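You operate a simulated robot arm through the tools that you are given. There is no shell and no other tool.

Carry out the task below with a simulated robot arm. There is one attempt and no reset: what you move stays moved.

Task
Shut off the hose loop at both valves and lift it out.
Fine: the pump is locked out, leave it so; close inlet valve and tank valve before the clamp is freed; hose loop into the black tray.

It is judged by the outcome, as a careful person would: the job done as asked, and still so three seconds after it is handed in. It fails if anything else is knocked over, pushed out of place, dropped, spilled or broken.

Robot
A 7-joint arm with a three-finger gripper, fixed in place. Base frame: the origin is on the floor under the middle of its stand, x ahead of it, y to its left, z up; the work surface is at about z = 860. Lengths are in mm, angles in rad, forces in N, time in s.
With the tool pointing down near the work surface it reaches from about 100 to 880 mm from the base axis. Its first joint turns from -2.897 to 2.897 rad. Payload 2.94 kg.
The tool frame sits at the grasp point between the pads (the TCP): z along the fingers, y along the line on which they close. The tips reach 30 mm beyond it. The gripper opens to 132 mm; its body begins 107 mm behind the TCP.
Orientation is that of the tool frame in the base frame, as [roll, pitch, yaw] about the fixed x, y, z axes, in that order (R = Rz(yaw) Ry(pitch) Rx(roll)). With the fingers straight down and closing along the base's y, the tool's x points along the base's -x, its y along +y and its z along -z.

Tools
- The arm moves only by the tool apply_moves. Its argument "commands" is a list of rows, each an object of numbers (a shift or turn left out is 0, a gripper value left out holds the last): "x", "y", "z": the shift along the tool's x, y, z in units of 200 mm (1.0 is 200 mm); "ax", "ay", "az": the turn, a rotation vector about the tool's x, y, z in units of 60 degrees (1.0 is 60 degrees); "claw": the finger opening in mm, from 0 to 132. In form: [{"x": .., "y": .., "z": .., "ax": .., "ay": .., "az": .., "claw": ..}, ...]. A call has 1 to 20 rows; each row is the pose to reach, as a shift and turn from the pose commanded when the call began, along the tool's axes at that moment. A call with a number of a shift or a turn outside -1 to 1 is refused whole. A row lasts 0.2 s, in which the tool goes at most 50 mm and 0.15 rad; a call with a longer step from one row to the next is refused whole, and so is a gripper value outside its range. Where a pose cannot be reached the arm comes as near as it can. A force on the tool above 90 N (or 10 N above the force at the start of the call, whichever is more), or a blocked arm, ends the call early, and 0.2 s more pass. Each finger travels about 37.4 mm/s and halts on what it meets, pressing with about 41 N; the grip force reading is that of the motor and also rises with nothing between the fingers. The clock runs only during rows and for 0.2 s after the last one: add rows that repeat a pose to give the fingers time. It gives the time, the measured TCP pose, the force on the tool (base axes), the opening and the grip force at its end, in the units of the frame above (readings bear some noise), with the torque about the TCP (base axes, N m) and any sound that the robot's microphone picked up.
- Cameras (640 x 400 px; columns grow to the right, rows downward): "scene" is fixed at [397.7, -503, 1320.7]; the picture's right is [1.00, -0.01, 0.00], its down [-0.01, -0.57, -0.82] and it looks along [0.01, 0.82, -0.57] (base axes); focal length 214 px, centre (320, 200). "wrist" rides on the gripper at [72, 3, -144] in the tool frame; the picture's right is [-0.04, 1.00, 0.00], its down [-0.88, -0.04, -0.48] and it looks along [-0.48, -0.02, 0.88] (tool axes); focal length 256 px, centre (320, 200).
- camera(camera): a new picture of that camera. The clock stands still meanwhile.
- lift_body(by): moves the trunk up (or, below 0, down) by that many mm; the arm rides with it, the base frame stays. It gives what a move gives, with no picture.
- measure_at(camera, pixels): for up to 12 pixels [column, row] of the newest picture of that camera ("zoom" is the newest enlarged one), the place [x, y, z] in the base frame of the surface seen there, good to about 2 mm, but the place of the scene camera against the robot may be out by one fixed shift of up to 12 mm in any direction. The clock stands still meanwhile.
- enlarge(camera, box): a new picture of the part [left, top, right, bottom] of that camera's present view, enlarged. The clock stands still meanwhile.
- job_done(): hands the job in; it is judged then, once.

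Open the gripper and draw the arm clear of the work before you hand the job in, unless the task says otherwise.

The tools are called after "Emit:" as name(argument=value, ...) on one line, values as JSON. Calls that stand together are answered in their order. apply_moves: Moves the arm, as the interface text tells. Its arguments: {"type":"object","properties":{"commands":{"type":"array"}},"required":["commands"]} The other tools are called the same way: lift_body (by) moves the trunk up or down; camera (camera) takes a picture; measure_at (camera, pixels) gives the place of the surface under pixels of a picture; enlarge (camera, box) takes an enlarged picture of a part of a camera's view; job_done () hands the job in.

At the start:

```text
t: 0.0
tcp_pos: [572.3, 134.6, 1271.9]
orientation: [3.141, -0.001, 3.141]
force: [-0.1, -0.2, 0.7]
ft_torque: [-0.01, 0.01, 0.02]
width: 132.1
grasp_force: 0.1
trunk travel left (down, up): [-375.0, 165.0]
```

scene: 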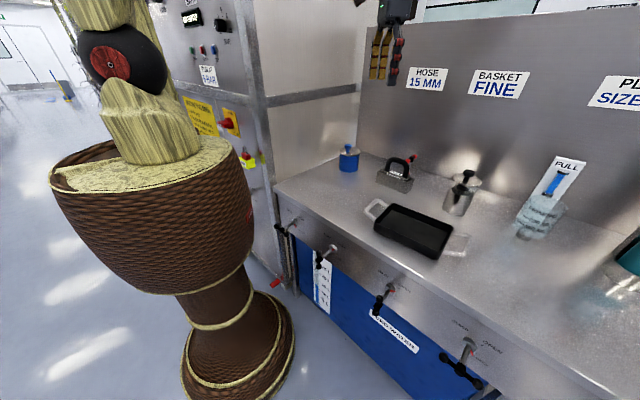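
wrist: 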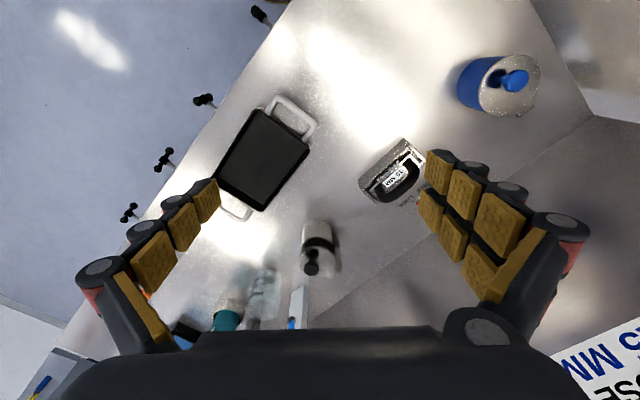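

I'll start by looking at the scene in detail: the front panel valves (row 220-370), bench objects, and labels need closer views.

Emit:
enlarge(camera="scene", box=[260, 200, 500, 400])

Emit:
enlarge(camera="scene", box=[330, 130, 490, 230])

Emit:
enlarge(camera="scene", box=[480, 130, 640, 310])

Emit:
enlarge(camera="scene", box=[150, 0, 310, 180])

Emit:
enlarge(camera="wrist", box=[100, 60, 440, 330])

```text
2.00 times, centred on (380, 300) of scene
```

zoom: 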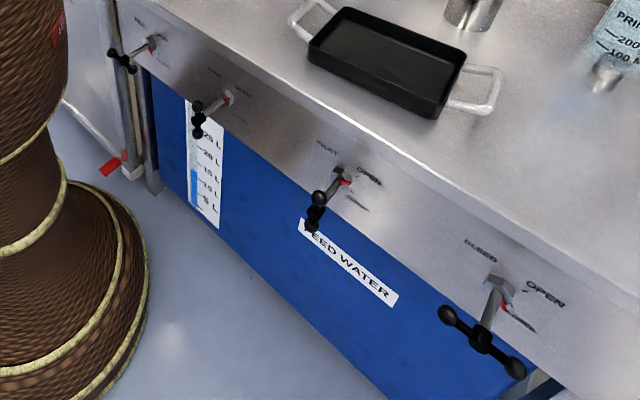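

```text
4.00 times, centred on (410, 180) of scene
```

zoom: 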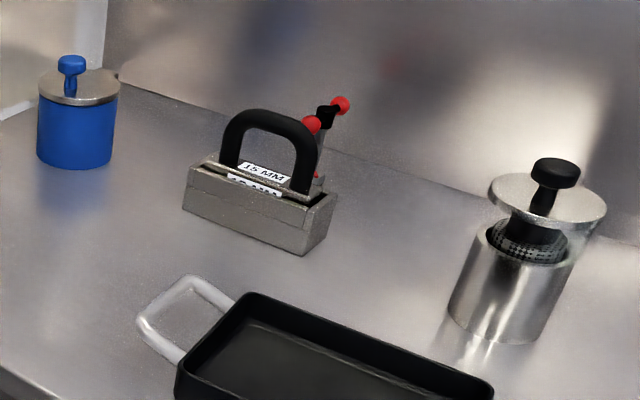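

```text
2.22 times, centred on (560, 220) of scene
```

zoom: 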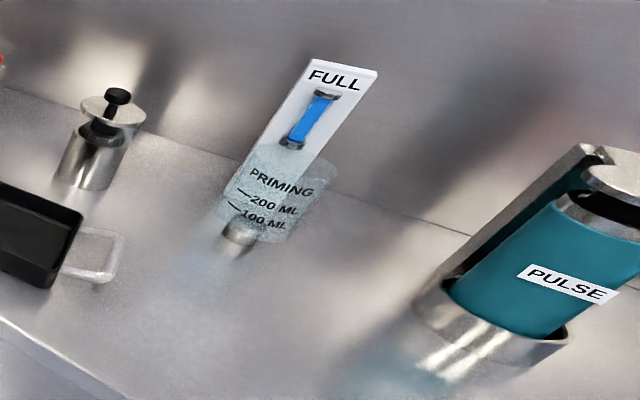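

```text
2.22 times, centred on (230, 90) of scene
```

zoom: 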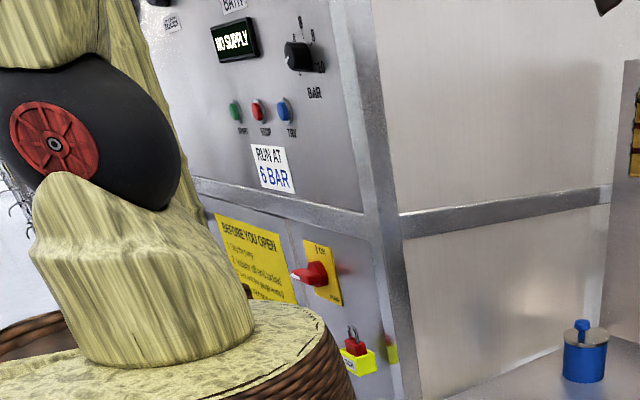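

```text
1.48 times, centred on (270, 195) of wrist
```

zoom: 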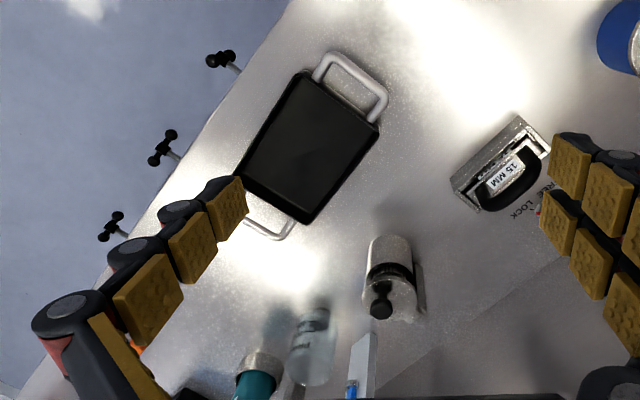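

The front panel has four valve handles with labels that I need to read (scene cols 280-490, rows 215-380). I enlarge each one, and the clamp on the "15 MM" hose block.

Emit:
enlarge(camera="scene", box=[265, 200, 329, 240])

Emit:
enlarge(camera="scene", box=[300, 225, 364, 275])

Emit:
enlarge(camera="scene", box=[360, 260, 430, 320])

Emit:
enlarge(camera="scene", box=[425, 310, 521, 395])

Emit:
enlarge(camera="scene", box=[365, 145, 429, 195])

Emit:
enlarge(camera="scene", box=[170, 80, 270, 180])

```text
10.00 times, centred on (297, 220) of scene
```

zoom: 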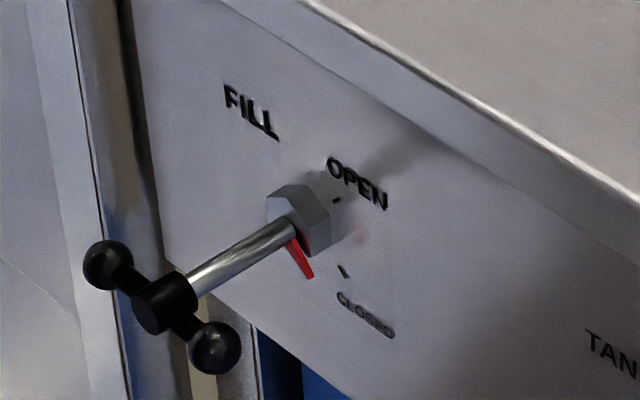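

```text
8.00 times, centred on (332, 250) of scene
```

zoom: 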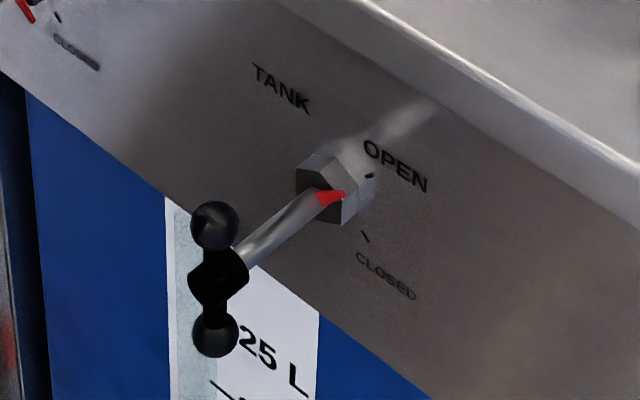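

```text
6.67 times, centred on (395, 290) of scene
```

zoom: 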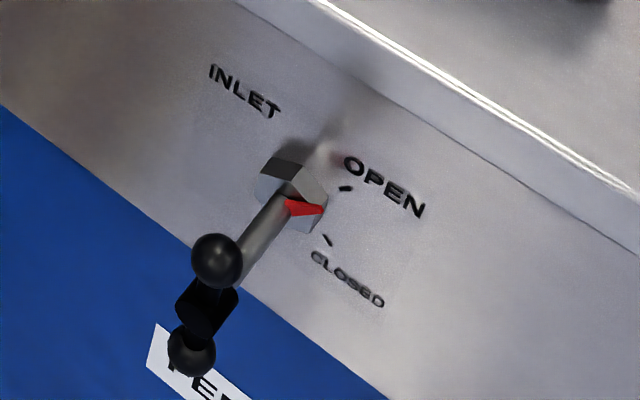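

```text
4.71 times, centred on (473, 352) of scene
```

zoom: 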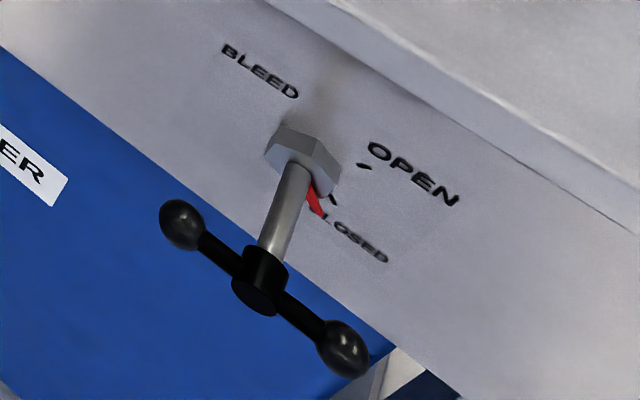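

```text
8.00 times, centred on (397, 170) of scene
```

zoom: 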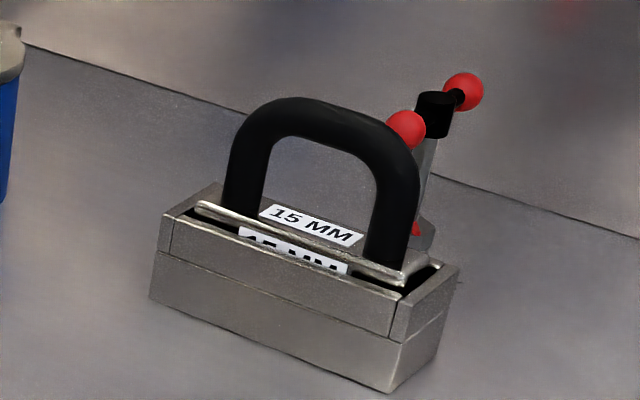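

```text
4.00 times, centred on (220, 130) of scene
```

zoom: 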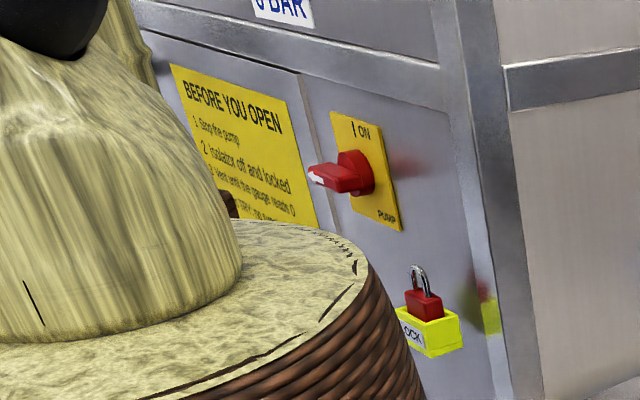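

FILL and BLEED pointers appear to be at CLOSED, and TANK and INLET pointers at OPEN. I now measure key points: valve handles, tray, hose block and clamp in both pictures.

Emit:
camera(camera="scene")

Emit:
camera(camera="wrist")

Emit:
measure_at(camera="scene", pixels=[[332, 248], [327, 253], [318, 264], [391, 288], [382, 297], [378, 309], [470, 342], [463, 363], [413, 228], [290, 186], [640, 388], [365, 170]])

Emit:
measure_at(camera="wrist", pixels=[[263, 150], [290, 115], [235, 208], [389, 180], [205, 100], [165, 160], [130, 213], [260, 14], [408, 195], [315, 255], [500, 85], [415, 90]])

```text
taken
```

scene: 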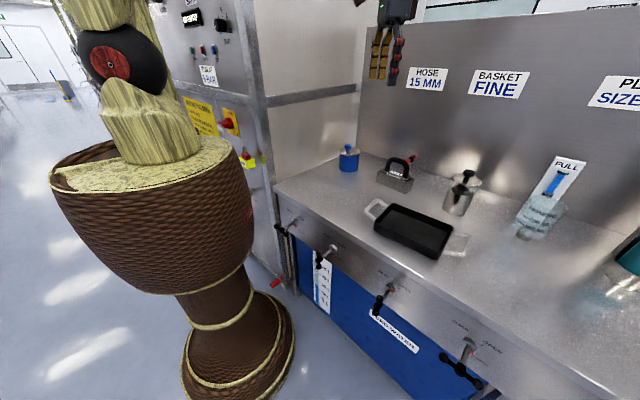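

```text
taken
```

wrist: 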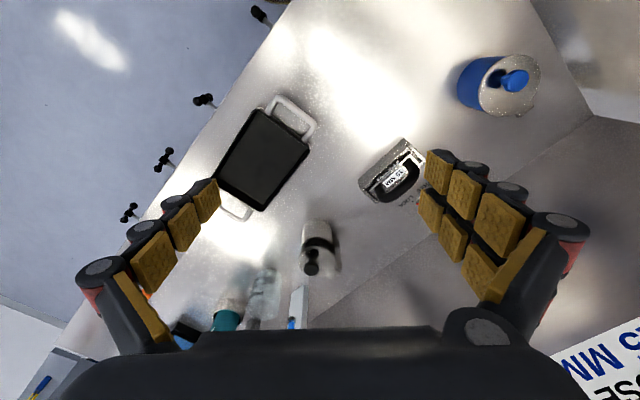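

```text
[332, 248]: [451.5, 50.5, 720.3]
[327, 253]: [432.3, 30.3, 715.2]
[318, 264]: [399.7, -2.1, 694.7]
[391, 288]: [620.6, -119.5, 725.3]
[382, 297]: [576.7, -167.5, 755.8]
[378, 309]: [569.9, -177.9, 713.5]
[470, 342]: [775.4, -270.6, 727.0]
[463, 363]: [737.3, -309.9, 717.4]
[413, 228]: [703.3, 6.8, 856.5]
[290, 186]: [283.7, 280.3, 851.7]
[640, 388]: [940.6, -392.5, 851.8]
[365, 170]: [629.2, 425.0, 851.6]
```

```text
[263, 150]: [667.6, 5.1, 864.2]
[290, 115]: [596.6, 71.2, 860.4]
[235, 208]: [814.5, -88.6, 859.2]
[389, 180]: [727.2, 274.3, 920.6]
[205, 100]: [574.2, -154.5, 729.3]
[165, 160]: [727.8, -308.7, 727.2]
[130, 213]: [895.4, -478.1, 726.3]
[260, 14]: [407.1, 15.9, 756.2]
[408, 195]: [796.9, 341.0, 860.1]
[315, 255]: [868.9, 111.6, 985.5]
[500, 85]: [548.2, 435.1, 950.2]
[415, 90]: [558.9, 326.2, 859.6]
```

There are five panel valves in all (one more at wrist px (130,213)). I enlarge the INLET valve again and measure the hex, pointer tip, and OPEN/CLOSED ticks to get the angles.

Emit:
enlarge(camera="scene", box=[360, 260, 430, 320])

Emit:
measure_at(camera="zoom", pixels=[[346, 188], [328, 240], [318, 210], [290, 205], [240, 90], [385, 185], [350, 280], [218, 262], [192, 352], [205, 310], [270, 215], [300, 170]])

Emit:
enlarge(camera="scene", box=[300, 225, 364, 275])

Emit:
measure_at(camera="zoom", pixels=[[370, 176], [365, 237], [340, 195], [322, 200], [280, 90], [395, 165], [385, 275], [215, 222], [215, 335], [215, 280], [270, 230], [330, 165]])

Emit:
enlarge(camera="scene", box=[425, 310, 521, 395])

Emit:
measure_at(camera="zoom", pixels=[[365, 165], [333, 200], [318, 210], [312, 195], [260, 72], [410, 175], [355, 242], [182, 222], [342, 348], [258, 285], [285, 215], [305, 150]])

```text
6.67 times, centred on (395, 290) of scene
```

zoom: 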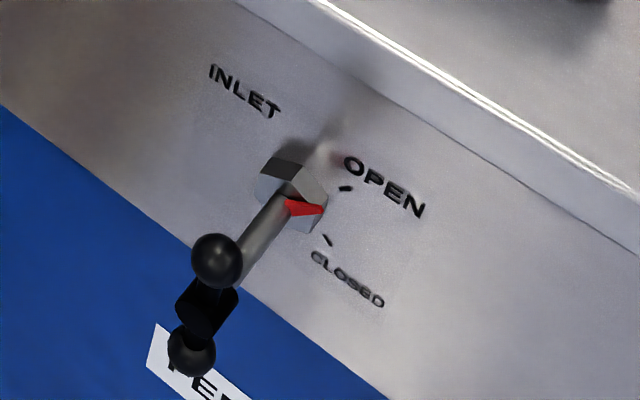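

```text
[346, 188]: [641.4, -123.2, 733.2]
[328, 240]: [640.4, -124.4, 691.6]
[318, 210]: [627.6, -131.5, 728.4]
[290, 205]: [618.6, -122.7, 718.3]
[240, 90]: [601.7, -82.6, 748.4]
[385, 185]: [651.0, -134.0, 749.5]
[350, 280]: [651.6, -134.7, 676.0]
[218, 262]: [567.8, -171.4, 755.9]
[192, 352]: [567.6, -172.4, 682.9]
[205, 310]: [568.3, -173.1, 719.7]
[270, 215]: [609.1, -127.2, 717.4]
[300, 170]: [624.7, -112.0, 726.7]
```

```text
8.00 times, centred on (332, 250) of scene
```

zoom: 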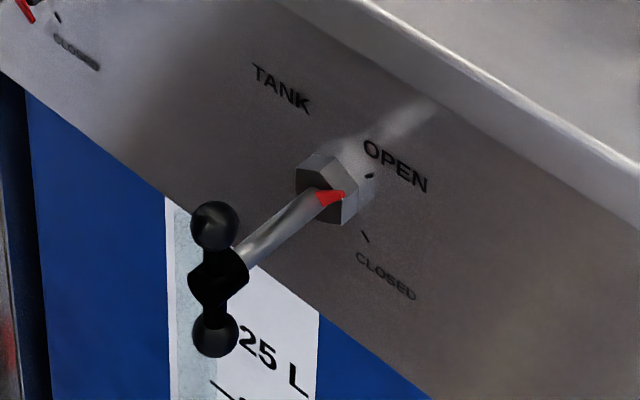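

```text
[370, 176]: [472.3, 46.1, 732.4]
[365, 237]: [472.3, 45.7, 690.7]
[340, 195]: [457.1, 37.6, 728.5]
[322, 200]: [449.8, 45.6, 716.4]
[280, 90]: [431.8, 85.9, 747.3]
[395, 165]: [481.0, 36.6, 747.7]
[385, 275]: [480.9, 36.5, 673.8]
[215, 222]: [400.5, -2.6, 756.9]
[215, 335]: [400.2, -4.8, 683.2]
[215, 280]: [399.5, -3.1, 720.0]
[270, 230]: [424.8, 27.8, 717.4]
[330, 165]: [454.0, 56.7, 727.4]
```

```text
4.71 times, centred on (473, 352) of scene
```

zoom: 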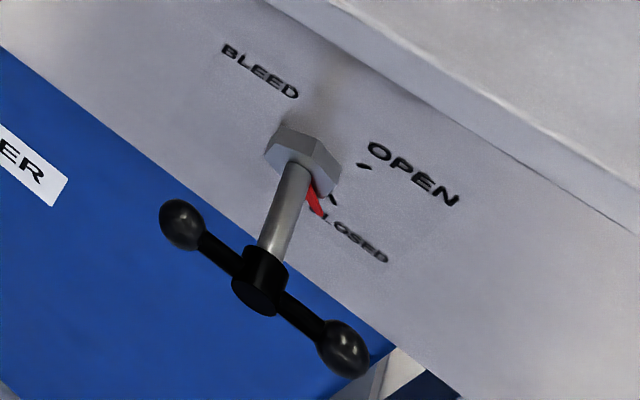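

```text
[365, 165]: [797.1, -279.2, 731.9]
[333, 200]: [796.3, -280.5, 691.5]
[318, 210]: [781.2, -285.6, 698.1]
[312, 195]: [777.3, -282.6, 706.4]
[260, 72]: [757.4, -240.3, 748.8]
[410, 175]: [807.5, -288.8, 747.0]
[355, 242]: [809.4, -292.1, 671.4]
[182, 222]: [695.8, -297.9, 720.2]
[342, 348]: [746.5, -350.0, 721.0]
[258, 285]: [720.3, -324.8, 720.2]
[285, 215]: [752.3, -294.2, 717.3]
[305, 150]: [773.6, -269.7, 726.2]
```

Open valves have a vertical handle and closed ones a horizontal handle, so each needs about 90° clockwise. I measure the robot's own stand and links to know its clearance, plus the cabinet near the left.

Emit:
measure_at(camera="scene", pixels=[[55, 180], [150, 170], [235, 150], [248, 200], [150, 280], [245, 230], [230, 330], [110, 62], [150, 110], [100, 10], [260, 150], [395, 20]])

Emit:
measure_at(camera="scene", pixels=[[229, 122], [246, 160], [278, 283], [283, 215], [270, 100], [350, 115], [357, 30], [440, 30], [560, 40], [345, 150], [464, 177], [330, 290]])

```text
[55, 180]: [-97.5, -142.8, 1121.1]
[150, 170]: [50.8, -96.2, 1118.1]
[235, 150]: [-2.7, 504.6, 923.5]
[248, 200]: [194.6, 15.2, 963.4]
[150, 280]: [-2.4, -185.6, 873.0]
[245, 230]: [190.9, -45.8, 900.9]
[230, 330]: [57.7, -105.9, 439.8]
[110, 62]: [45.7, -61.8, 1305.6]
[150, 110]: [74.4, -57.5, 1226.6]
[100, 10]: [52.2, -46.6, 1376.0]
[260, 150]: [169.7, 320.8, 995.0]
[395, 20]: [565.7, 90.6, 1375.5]
```

```text
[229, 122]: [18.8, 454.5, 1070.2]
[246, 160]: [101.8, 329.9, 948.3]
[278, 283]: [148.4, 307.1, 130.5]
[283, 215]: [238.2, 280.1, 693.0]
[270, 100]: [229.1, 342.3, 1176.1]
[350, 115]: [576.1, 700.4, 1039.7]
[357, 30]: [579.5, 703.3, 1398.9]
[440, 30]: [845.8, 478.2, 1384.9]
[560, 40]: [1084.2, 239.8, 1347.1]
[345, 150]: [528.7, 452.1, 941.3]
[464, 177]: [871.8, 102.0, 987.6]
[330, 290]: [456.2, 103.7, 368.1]
```

Axes: the panel runs along u=(0.707,-0.707) with its normal along w=(0.707,0.707), panel face at w≈366 and handles at w≈283, z≈717. I move the tool, pointing down and yawed 45°, toward a viewing spot in front of the INLET valve.

Emit:
apply_moves(commands=[{"x": 0.024, "y": -0.118, "z": 0.116, "az": -0.094}, {"x": 0.048, "y": -0.237, "z": 0.232, "az": -0.1875}, {"x": 0.071, "y": -0.355, "z": 0.349, "az": -0.281}, {"x": 0.095, "y": -0.473, "z": 0.465, "az": -0.375}, {"x": 0.119, "y": -0.592, "z": 0.581, "az": -0.469}, {"x": 0.143, "y": -0.71, "z": 0.697, "az": -0.5625}, {"x": 0.166, "y": -0.828, "z": 0.814, "az": -0.656}, {"x": 0.19, "y": -0.9465, "z": 0.93, "az": -0.75}, {"x": 0.19, "y": -0.9465, "z": 0.93, "az": -0.75}])

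```text
t: 2.0
tcp_pos: [534.8, -54.6, 1086.4]
orientation: [-3.14, 0.0, -2.353]
force: [-0.8, 0.4, -0.4]
ft_torque: [-0.02, 0.0, 0.04]
width: 132.3
grasp_force: 0.0
trunk travel left (down, up): [-375.0, 165.0]
```

The arm is at (535,-55,1086) with the yaw as planned. Now I move outward and down to the viewing spot in front of INLET.

Emit:
apply_moves(commands=[{"x": 0.115, "y": -0.076, "z": 0.133}, {"x": 0.231, "y": -0.151, "z": 0.266}, {"x": 0.346, "y": -0.227, "z": 0.399}, {"x": 0.462, "y": -0.303, "z": 0.531}, {"x": 0.577, "y": -0.379, "z": 0.664}, {"x": 0.693, "y": -0.454, "z": 0.797}, {"x": 0.808, "y": -0.53, "z": 0.93}, {"x": 0.808, "y": -0.53, "z": 0.93}])

Emit:
camera(camera="wrist")

Emit:
camera(camera="scene")

```text
t: 3.8
tcp_pos: [494.3, -245.7, 899.3]
orientation: [3.141, 0.0, -2.356]
force: [0.4, -0.1, -0.1]
ft_torque: [0.0, 0.02, -0.02]
width: 132.3
grasp_force: 0.0
trunk travel left (down, up): [-375.0, 165.0]
```

```text
taken
```

wrist: 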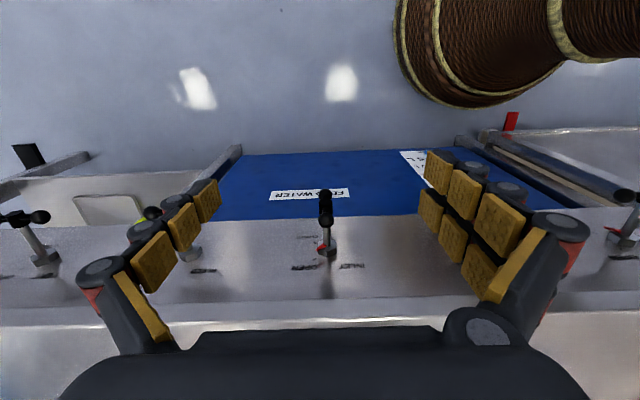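

```text
taken
```

scene: 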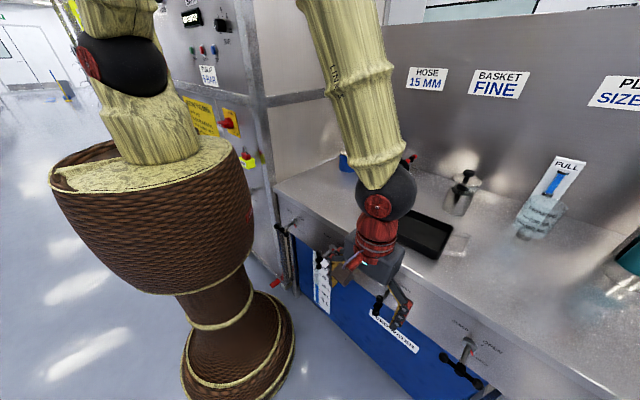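

The INLET handle shows at wrist px (326,200-250). I enlarge it and measure the balls, hub, stem and panel with the unshifted wrist camera.

Emit:
enlarge(camera="wrist", box=[270, 175, 390, 285])

```text
3.64 times, centred on (330, 230) of wrist
```

zoom: 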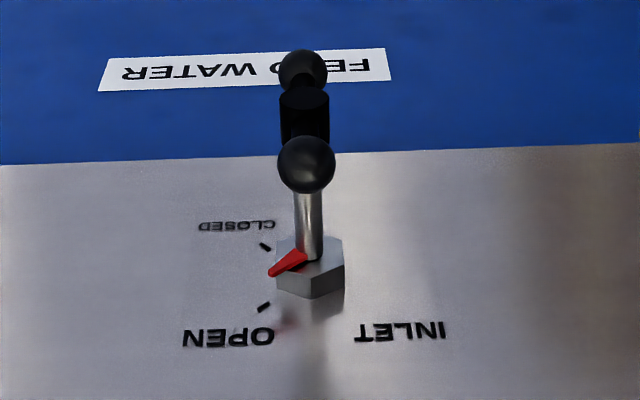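

Emit:
measure_at(camera="zoom", pixels=[[306, 165], [306, 140], [306, 188], [279, 165], [334, 165], [303, 70], [304, 120], [308, 225], [265, 245], [264, 307], [272, 271], [315, 290]])

Emit:
measure_at(camera="wrist", pixels=[[326, 300], [326, 325], [326, 345], [200, 310], [450, 300], [326, 290], [325, 196], [190, 250], [152, 214], [40, 216], [10, 220], [640, 230]])

```text
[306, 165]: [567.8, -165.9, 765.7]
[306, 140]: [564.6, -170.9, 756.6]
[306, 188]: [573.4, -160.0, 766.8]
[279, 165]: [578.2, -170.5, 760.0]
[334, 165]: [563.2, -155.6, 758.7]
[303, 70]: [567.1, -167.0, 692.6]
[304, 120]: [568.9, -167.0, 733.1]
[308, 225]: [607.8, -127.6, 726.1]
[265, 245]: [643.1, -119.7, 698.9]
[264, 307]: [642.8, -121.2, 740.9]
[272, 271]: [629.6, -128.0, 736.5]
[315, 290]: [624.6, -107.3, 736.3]
```

```text
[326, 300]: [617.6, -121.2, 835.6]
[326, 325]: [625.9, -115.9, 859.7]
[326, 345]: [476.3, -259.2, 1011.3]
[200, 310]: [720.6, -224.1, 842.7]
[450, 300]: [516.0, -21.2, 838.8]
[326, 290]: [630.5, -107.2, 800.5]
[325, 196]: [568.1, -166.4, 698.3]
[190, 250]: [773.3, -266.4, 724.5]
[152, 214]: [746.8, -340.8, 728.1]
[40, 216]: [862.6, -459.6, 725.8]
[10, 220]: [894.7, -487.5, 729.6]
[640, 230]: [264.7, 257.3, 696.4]
```

Wrist readings give INLET axis at u≈520, z≈720, top ball centre at about u 519, w 287.5, z 758 (scene camera is shifted by about (-2,-3,-7.5)). I close the fingers here in free space to see their closed shape.

Emit:
apply_moves(commands=[{"claw": 100}, {"claw": 60}, {"claw": 20}, {"claw": 0}, {"claw": 0}, {"claw": 0}, {"claw": 0}, {"claw": 0}, {"claw": 0}, {"claw": 0}, {"claw": 0}])

Emit:
camera(camera="wrist")

Emit:
enlarge(camera="scene", box=[320, 180, 430, 340])

```text
t: 6.2
tcp_pos: [495.1, -246.6, 899.2]
orientation: [3.141, 0.0, -2.356]
force: [-0.3, 0.1, 0.9]
ft_torque: [0.01, 0.02, 0.03]
width: 0.0
grasp_force: 24.9
trunk travel left (down, up): [-375.0, 165.0]
```

```text
taken
```

wrist: 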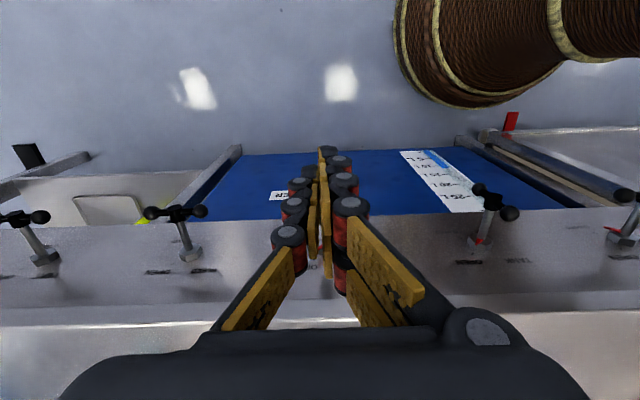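

```text
2.50 times, centred on (375, 260) of scene
```

zoom: 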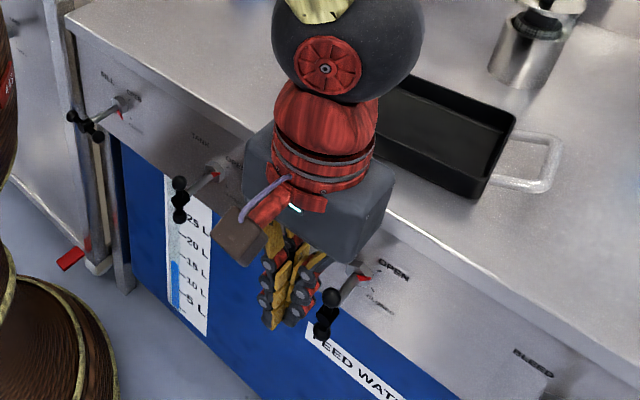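

Closed fingers form a narrow cluster, tips around wrist px (325,150). I measure points on it to know its thickness and tip position relative to the TCP.

Emit:
enlarge(camera="wrist", box=[200, 140, 440, 340])

Emit:
measure_at(camera="zoom", pixels=[[342, 22], [330, 60], [375, 50], [370, 105], [280, 130], [250, 180], [385, 170], [235, 250], [400, 185], [340, 100], [270, 115], [380, 270]])

```text
2.00 times, centred on (320, 240) of wrist
```

zoom: 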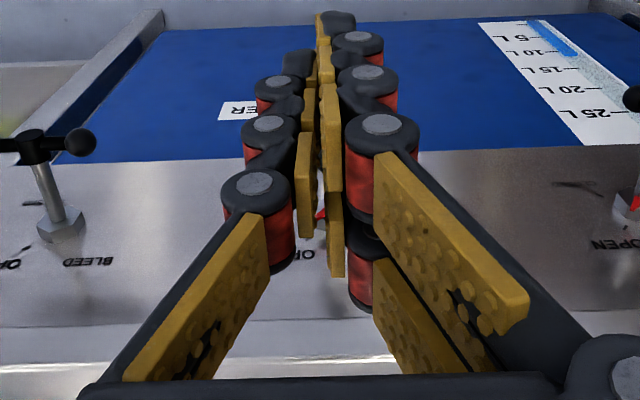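

```text
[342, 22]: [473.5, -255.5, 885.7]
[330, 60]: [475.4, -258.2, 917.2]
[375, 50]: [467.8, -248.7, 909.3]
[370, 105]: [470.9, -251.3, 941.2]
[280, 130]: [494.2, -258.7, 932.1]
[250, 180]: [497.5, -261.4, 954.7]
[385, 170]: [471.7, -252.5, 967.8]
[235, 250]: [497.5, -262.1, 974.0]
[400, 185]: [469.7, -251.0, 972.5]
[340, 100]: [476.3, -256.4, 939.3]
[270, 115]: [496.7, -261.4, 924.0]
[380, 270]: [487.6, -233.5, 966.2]
```

The closed cluster is about ±17 mm thick along the push direction, with the single finger on the +u side. I measure its lower section and tips more closely.

Emit:
measure_at(camera="zoom", pixels=[[300, 62], [285, 70], [272, 85], [258, 92], [246, 125], [340, 15], [320, 60], [345, 35], [310, 80], [250, 135], [228, 190], [290, 205]])

Emit:
enlarge(camera="scene", box=[350, 255, 410, 325])

Emit:
measure_at(camera="zoom", pixels=[[150, 100], [140, 210], [100, 215], [175, 200], [200, 190], [110, 180], [215, 130], [90, 130], [195, 130], [120, 130], [160, 160], [180, 170]])

```text
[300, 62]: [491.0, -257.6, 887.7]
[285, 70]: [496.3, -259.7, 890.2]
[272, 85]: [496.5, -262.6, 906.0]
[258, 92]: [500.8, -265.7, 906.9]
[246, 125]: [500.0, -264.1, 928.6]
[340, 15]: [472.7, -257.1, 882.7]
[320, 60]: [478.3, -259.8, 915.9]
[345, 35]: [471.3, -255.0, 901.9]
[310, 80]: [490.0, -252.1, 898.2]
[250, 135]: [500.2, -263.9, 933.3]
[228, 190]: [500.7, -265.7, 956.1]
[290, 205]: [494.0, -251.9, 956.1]
```

```text
5.71 times, centred on (380, 290) of scene
```

zoom: 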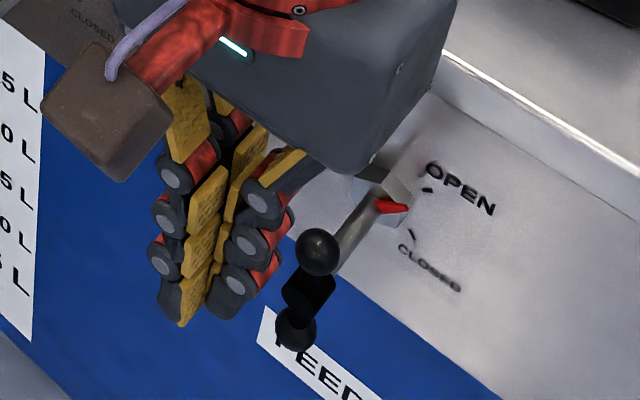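

```text
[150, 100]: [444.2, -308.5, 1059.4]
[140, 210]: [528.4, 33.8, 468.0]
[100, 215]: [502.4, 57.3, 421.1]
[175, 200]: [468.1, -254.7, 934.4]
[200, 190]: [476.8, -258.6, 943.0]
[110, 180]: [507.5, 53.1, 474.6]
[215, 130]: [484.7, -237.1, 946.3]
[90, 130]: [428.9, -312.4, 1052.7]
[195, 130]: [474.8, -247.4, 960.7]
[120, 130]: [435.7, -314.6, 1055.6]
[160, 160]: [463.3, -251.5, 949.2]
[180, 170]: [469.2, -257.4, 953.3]
```

I measure the fingertip ends in that scene zoom at about (187,318) and (222,312) to confirm how far they reach below the TCP.

Emit:
measure_at(camera="zoom", pixels=[[185, 322], [188, 312], [170, 310], [225, 316], [215, 310], [240, 300], [238, 283], [272, 285], [262, 250], [285, 240], [160, 265], [262, 200]])

```text
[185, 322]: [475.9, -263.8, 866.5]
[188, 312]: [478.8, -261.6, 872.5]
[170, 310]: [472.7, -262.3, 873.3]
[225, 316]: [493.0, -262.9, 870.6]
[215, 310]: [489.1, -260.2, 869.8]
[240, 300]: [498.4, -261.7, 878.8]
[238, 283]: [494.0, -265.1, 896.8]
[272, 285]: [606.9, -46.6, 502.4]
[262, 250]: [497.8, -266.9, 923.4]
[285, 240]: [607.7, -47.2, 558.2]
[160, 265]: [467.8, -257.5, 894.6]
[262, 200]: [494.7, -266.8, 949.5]
```

Fingertips reach about 25–30 mm below the TCP. I now move to the -u side of the INLET top ball (about u 475, w 287, z 779), fingers closed, staying clear of it.

Emit:
apply_moves(commands=[{"x": -0.1, "y": 0.125, "z": 0, "claw": 0}, {"x": -0.25, "y": 0.247, "z": 0}, {"x": -0.4, "y": 0.247, "z": 0.1}, {"x": -0.559, "y": 0.247, "z": 0.2}, {"x": -0.559, "y": 0.247, "z": 0.35}, {"x": -0.559, "y": 0.247, "z": 0.5}, {"x": -0.559, "y": 0.247, "z": 0.6}, {"x": -0.559, "y": 0.247, "z": 0.6}])

Emit:
camera(camera="wrist")

Emit:
enlarge(camera="scene", box=[330, 230, 430, 330])

```text
t: 8.0
tcp_pos: [540.3, -131.6, 780.5]
orientation: [-3.141, -0.001, -2.358]
force: [-0.3, 0.8, 1.0]
ft_torque: [-0.01, 0.0, 0.0]
width: 0.0
grasp_force: 28.4
trunk travel left (down, up): [-375.0, 165.0]
```

```text
taken
```

wrist: 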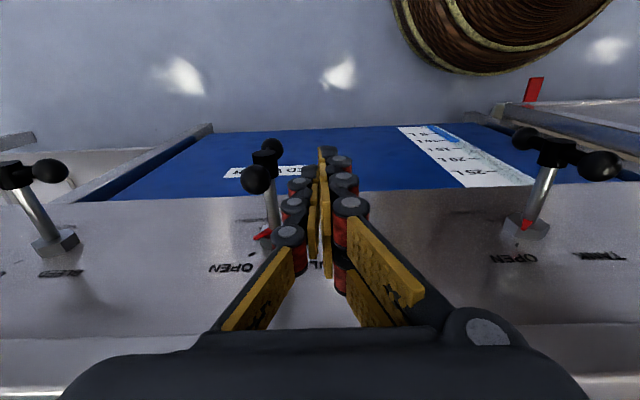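

```text
4.00 times, centred on (380, 280) of scene
```

zoom: 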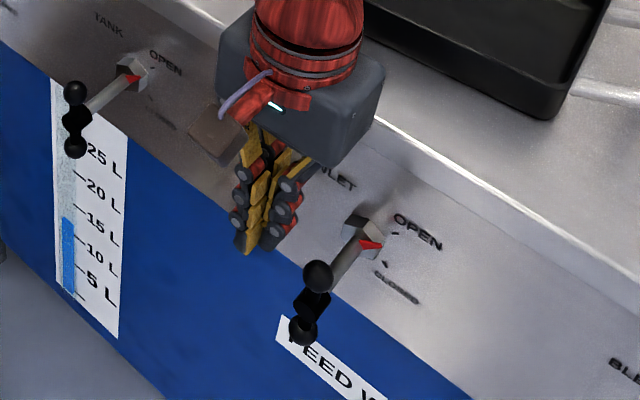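

Closed fingers sit left of the INLET handle in the scene view; in the wrist view the top ball is at (257,178). I measure the ball again from here and the neighbouring TANK handle (557,150).

Emit:
measure_at(camera="wrist", pixels=[[257, 178], [244, 180], [270, 178], [257, 167], [257, 190], [267, 150], [262, 235], [600, 165], [556, 152], [525, 140], [522, 225], [540, 200]])

```text
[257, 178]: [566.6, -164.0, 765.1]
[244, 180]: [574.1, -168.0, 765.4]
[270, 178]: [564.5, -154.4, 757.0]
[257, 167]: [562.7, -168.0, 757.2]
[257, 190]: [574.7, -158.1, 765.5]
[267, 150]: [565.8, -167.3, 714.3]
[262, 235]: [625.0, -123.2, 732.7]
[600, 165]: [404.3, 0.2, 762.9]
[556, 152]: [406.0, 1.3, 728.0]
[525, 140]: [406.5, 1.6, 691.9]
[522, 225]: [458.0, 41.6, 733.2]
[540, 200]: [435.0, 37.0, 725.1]
```

Ball centre is about (u 518, w 287, z 757). I push it toward +u slowly along its arc to about 30° first and check the force and the picture.

Emit:
apply_moves(commands=[{"y": -0.08, "z": 0.015, "claw": 0}, {"y": -0.12, "z": 0.0125}, {"y": -0.145, "z": 0.005}, {"y": -0.171, "z": 0.0}, {"y": -0.1975, "z": -0.0025}, {"y": -0.224, "z": 0.0}, {"y": -0.224, "z": 0.0}])

Emit:
enlarge(camera="scene", box=[350, 250, 430, 330])

Emit:
camera(camera="wrist")

```text
t: 9.6
tcp_pos: [572.2, -163.1, 781.5]
orientation: [-3.142, 0.001, -2.357]
force: [-0.4, 0.2, 1.2]
ft_torque: [0.04, -0.01, 0.0]
width: 0.0
grasp_force: 28.5
trunk travel left (down, up): [-375.0, 165.0]
```

```text
5.00 times, centred on (390, 290) of scene
```

zoom: 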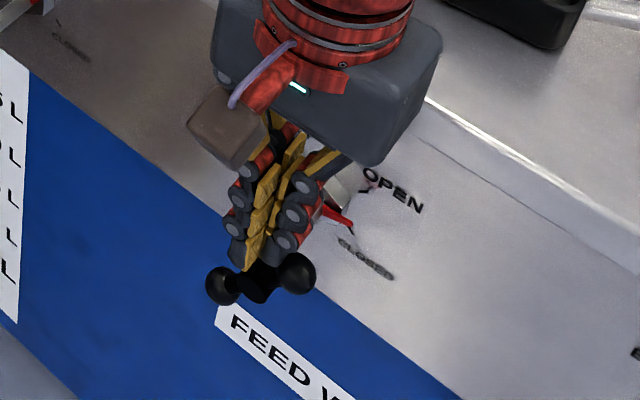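

```text
taken
```

wrist: 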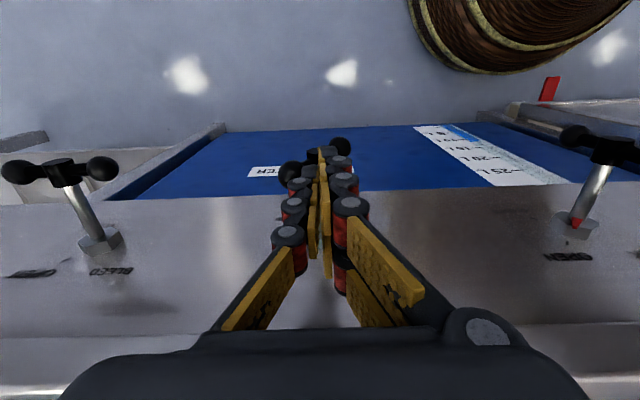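

The handle turns easily (force about 1 N), roughly 40° so far, pointer leaving OPEN. I continue along the arc to the horizontal position.

Emit:
apply_moves(commands=[{"y": -0.026, "z": 0.004, "claw": 0}, {"y": -0.051, "z": 0.0125}, {"y": -0.075, "z": 0.0245}, {"y": -0.097, "z": 0.0375}, {"y": -0.117, "z": 0.054}, {"y": -0.1345, "z": 0.074}, {"y": -0.1495, "z": 0.0935}, {"y": -0.161, "z": 0.115}, {"y": -0.161, "z": 0.115}])

Emit:
enlarge(camera="scene", box=[350, 250, 430, 330])

Emit:
camera(camera="wrist")

```text
t: 11.6
tcp_pos: [594.6, -185.8, 756.6]
orientation: [3.141, -0.001, -2.357]
force: [-0.9, -0.8, 1.8]
ft_torque: [0.01, -0.04, 0.03]
width: 0.0
grasp_force: 28.5
trunk travel left (down, up): [-375.0, 165.0]
```

```text
5.00 times, centred on (390, 290) of scene
```

zoom: 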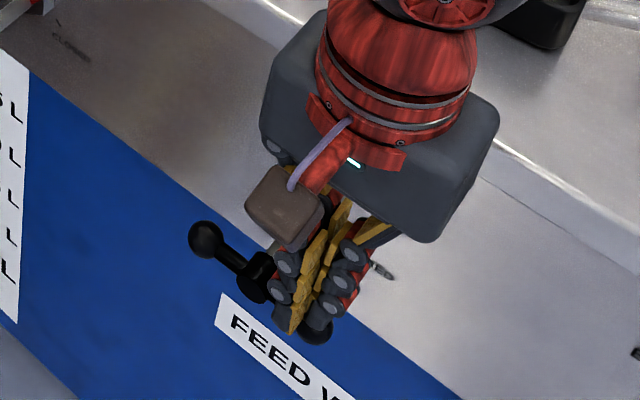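

```text
taken
```

wrist: 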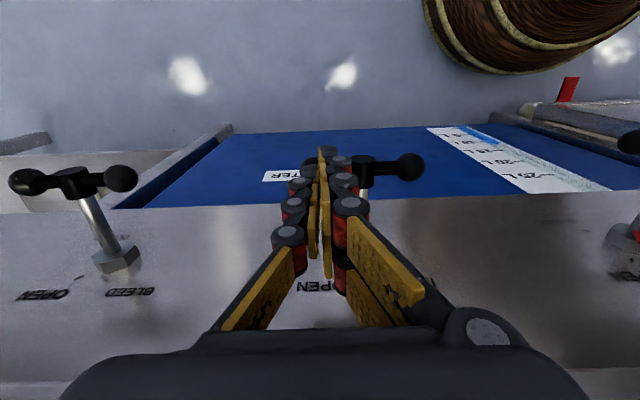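

The handle looks nearly horizontal: left ball at zoom (205,240), right ball at (318,332). I measure both balls to get its angle.

Emit:
measure_at(camera="zoom", pixels=[[205, 240], [200, 235], [318, 333], [325, 335], [258, 275], [230, 262]])

Emit:
measure_at(camera="wrist", pixels=[[409, 167], [385, 170], [120, 178], [28, 182], [75, 182], [366, 175]])

```text
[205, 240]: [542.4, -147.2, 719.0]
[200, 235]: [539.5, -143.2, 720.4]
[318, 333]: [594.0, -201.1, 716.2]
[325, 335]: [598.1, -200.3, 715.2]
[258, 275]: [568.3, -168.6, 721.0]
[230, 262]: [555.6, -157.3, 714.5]
```

```text
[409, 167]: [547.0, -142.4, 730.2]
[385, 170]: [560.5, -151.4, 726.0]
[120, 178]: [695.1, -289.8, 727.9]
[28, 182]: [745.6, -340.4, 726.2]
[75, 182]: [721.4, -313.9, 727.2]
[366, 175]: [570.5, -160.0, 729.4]
```

The left ball reads z≈730 versus about 727 for the closed BLEED handle, so it is about level. I lift straight up and look at the pointer without the hand in the way.

Emit:
apply_moves(commands=[{"z": -0.15}, {"z": -0.35}, {"z": -0.5, "y": 0.15}, {"z": -0.5, "y": 0.4}, {"z": -0.5, "y": 0.6, "x": 0.1}, {"z": -0.5, "y": 0.6, "x": 0.1}])

Emit:
enlarge(camera="scene", box=[350, 255, 430, 325])

Emit:
camera(camera="wrist")

```text
t: 13.0
tcp_pos: [494.0, -113.6, 857.3]
orientation: [3.141, 0.0, -2.354]
force: [1.0, -0.5, 0.3]
ft_torque: [0.01, -0.02, -0.01]
width: 0.0
grasp_force: 28.6
trunk travel left (down, up): [-375.0, 165.0]
```

```text
5.71 times, centred on (390, 290) of scene
```

zoom: 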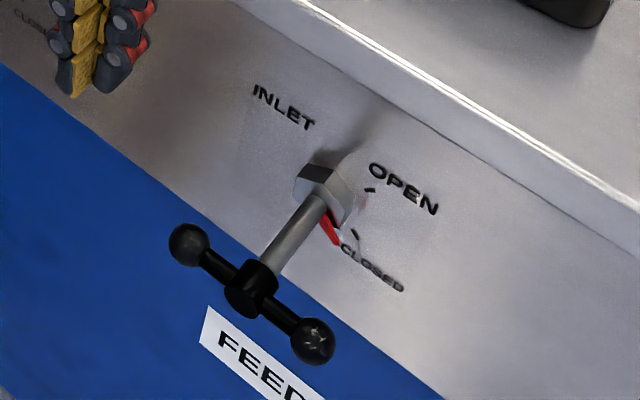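

```text
taken
```

wrist: 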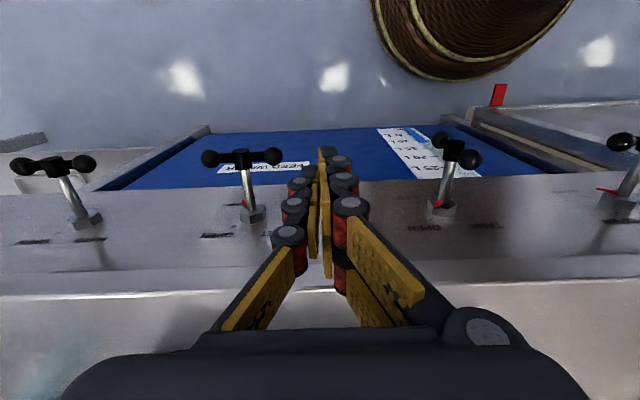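

INLET's pointer now points to CLOSED with the handle horizontal. I measure its balls and pointer tip against the tick to verify the angle.

Emit:
measure_at(camera="zoom", pixels=[[188, 245], [312, 341], [250, 288], [335, 243], [325, 215], [355, 234], [370, 190]])

Emit:
enlarge(camera="wrist", box=[190, 130, 310, 240])

Emit:
measure_at(camera="zoom", pixels=[[60, 105], [295, 95], [180, 100], [200, 260], [180, 270]])

```text
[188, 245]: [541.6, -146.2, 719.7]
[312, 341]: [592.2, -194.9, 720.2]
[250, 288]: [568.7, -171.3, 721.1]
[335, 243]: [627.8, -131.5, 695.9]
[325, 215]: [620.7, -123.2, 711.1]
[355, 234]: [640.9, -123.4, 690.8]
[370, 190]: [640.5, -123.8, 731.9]
```

```text
3.64 times, centred on (250, 185) of wrist
```

zoom: 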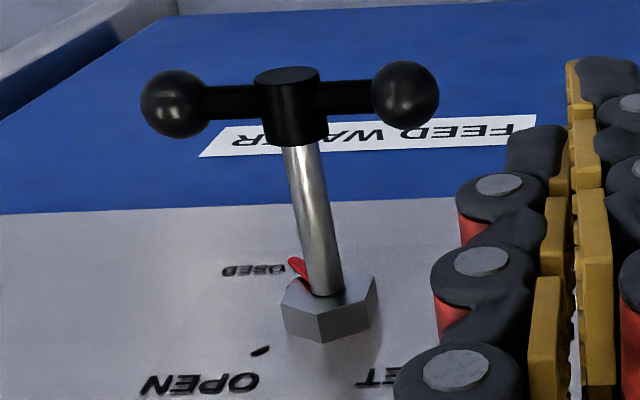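

```text
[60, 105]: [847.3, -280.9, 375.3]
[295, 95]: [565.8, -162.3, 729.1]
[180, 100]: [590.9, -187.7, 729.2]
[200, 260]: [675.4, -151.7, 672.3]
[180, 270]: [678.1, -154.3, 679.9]
```

INLET is closed (both balls at equal height, pointer at the CLOSED tick). Next I move sideways above the TANK handle to its -u side (u≈240), staying at z≈857.

Emit:
apply_moves(commands=[{"y": 0.19, "x": -0.02, "claw": 0}, {"y": 0.38, "x": -0.04}, {"y": 0.57, "x": -0.06}, {"y": 0.76, "x": -0.08}, {"y": 0.955, "x": -0.1}, {"y": 0.955, "x": -0.1}])

Emit:
camera(camera="wrist")

Emit:
camera(camera="scene")

```text
t: 14.4
tcp_pos: [372.2, 35.2, 857.3]
orientation: [-3.141, -0.001, -2.357]
force: [0.1, 0.1, -0.3]
ft_torque: [-0.01, 0.03, -0.04]
width: 0.3
grasp_force: 28.8
trunk travel left (down, up): [-375.0, 165.0]
```

```text
taken
```

wrist: 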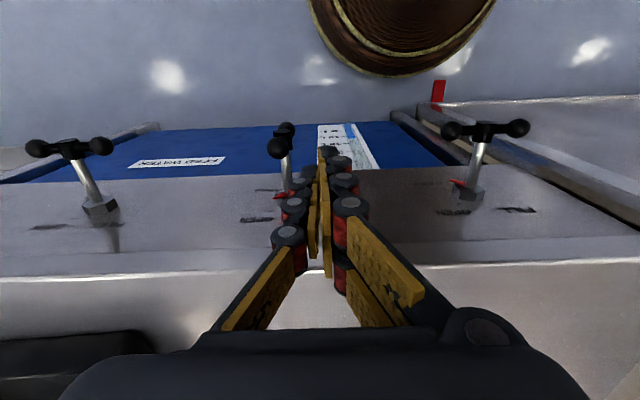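

```text
taken
```

scene: 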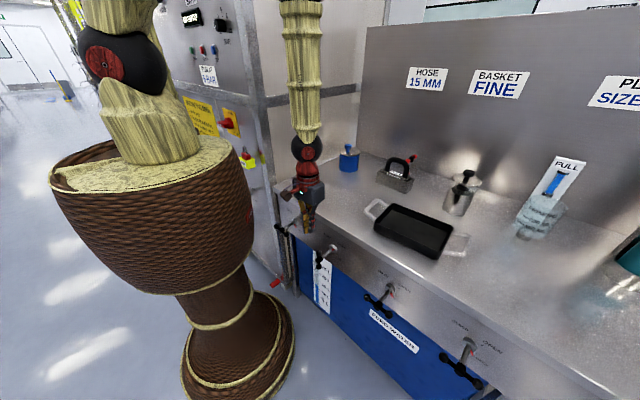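

The TANK handle is at wrist px (285,145) left of the closed fingers. I enlarge and measure its top ball.

Emit:
enlarge(camera="wrist", box=[230, 110, 350, 220])

Emit:
measure_at(camera="wrist", pixels=[[277, 147], [268, 147], [287, 147], [277, 139], [277, 156], [287, 128], [286, 178], [485, 127], [513, 127], [453, 131], [277, 151], [283, 195]])

```text
3.64 times, centred on (290, 165) of wrist
```

zoom: 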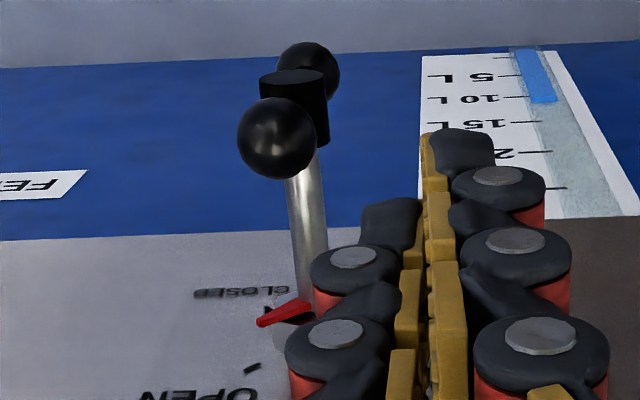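

```text
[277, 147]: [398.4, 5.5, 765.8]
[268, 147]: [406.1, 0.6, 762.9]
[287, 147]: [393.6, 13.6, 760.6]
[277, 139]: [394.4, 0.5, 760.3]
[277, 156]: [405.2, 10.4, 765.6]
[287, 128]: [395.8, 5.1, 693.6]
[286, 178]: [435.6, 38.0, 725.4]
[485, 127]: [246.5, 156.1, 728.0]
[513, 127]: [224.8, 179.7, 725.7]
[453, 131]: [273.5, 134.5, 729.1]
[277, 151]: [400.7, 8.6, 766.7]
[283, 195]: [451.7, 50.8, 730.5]
```

TANK's top ball centre reads u≈278–280, w≈286, z≈758. I descend beside it at u≈240, clear of the ball, before pushing.

Emit:
apply_moves(commands=[{"z": 0.15, "claw": 0}, {"z": 0.3}, {"z": 0.4}, {"z": 0.4}])

Emit:
camera(camera="wrist")

Emit:
enlarge(camera="scene", box=[290, 210, 370, 280])

```text
t: 15.4
tcp_pos: [373.4, 34.5, 777.2]
orientation: [3.141, 0.0, -2.358]
force: [0.7, -0.2, 0.1]
ft_torque: [-0.04, 0.02, 0.0]
width: 0.0
grasp_force: 28.2
trunk travel left (down, up): [-375.0, 165.0]
```

```text
taken
```

wrist: 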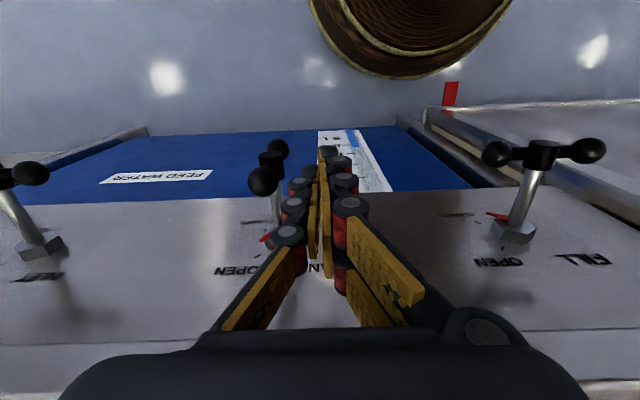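

```text
5.71 times, centred on (330, 245) of scene
```

zoom: 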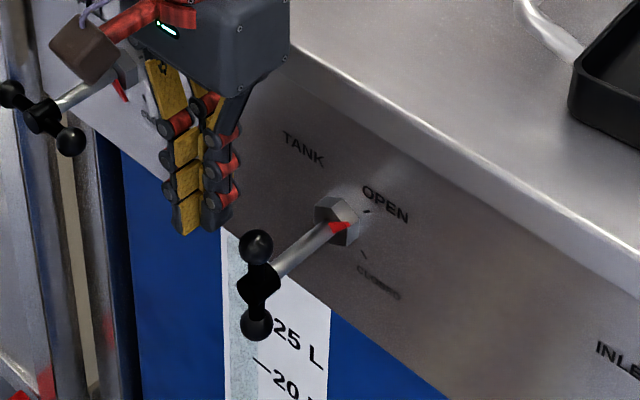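

The layout matches the INLET start pose, ball at wrist px (262,180). I run the same arc push for TANK, shifted to its axis at u≈278.5.

Emit:
apply_moves(commands=[{"y": -0.05, "z": 0.0, "claw": 0}, {"y": -0.09, "z": 0.0}, {"y": -0.115, "z": -0.01}, {"y": -0.141, "z": -0.015}, {"y": -0.1675, "z": -0.0175}, {"y": -0.194, "z": -0.015}, {"y": -0.22, "z": -0.011}, {"y": -0.245, "z": -0.0025}, {"y": -0.269, "z": 0.0095}, {"y": -0.291, "z": 0.0225}, {"y": -0.311, "z": 0.039}, {"y": -0.3285, "z": 0.059}, {"y": -0.3435, "z": 0.0785}, {"y": -0.355, "z": 0.1}, {"y": -0.355, "z": 0.1}])

Emit:
enlarge(camera="scene", box=[290, 210, 370, 280])

Emit:
camera(camera="wrist")

```text
t: 18.6
tcp_pos: [424.2, -15.5, 757.6]
orientation: [-3.141, 0.001, -2.356]
force: [-1.7, 0.9, 1.7]
ft_torque: [0.0, -0.01, 0.0]
width: 0.0
grasp_force: 28.6
trunk travel left (down, up): [-375.0, 165.0]
```

```text
5.71 times, centred on (330, 245) of scene
```

zoom: 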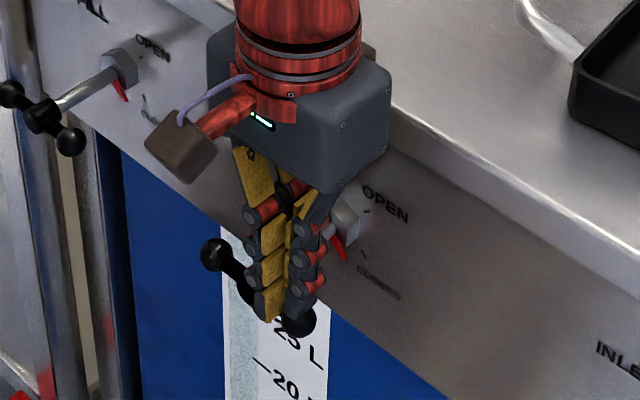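

```text
taken
```

wrist: 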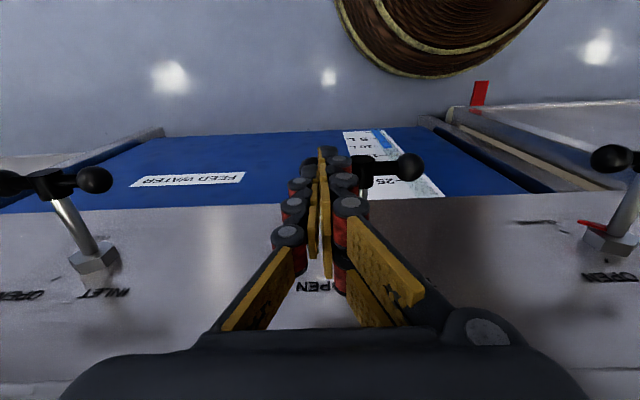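

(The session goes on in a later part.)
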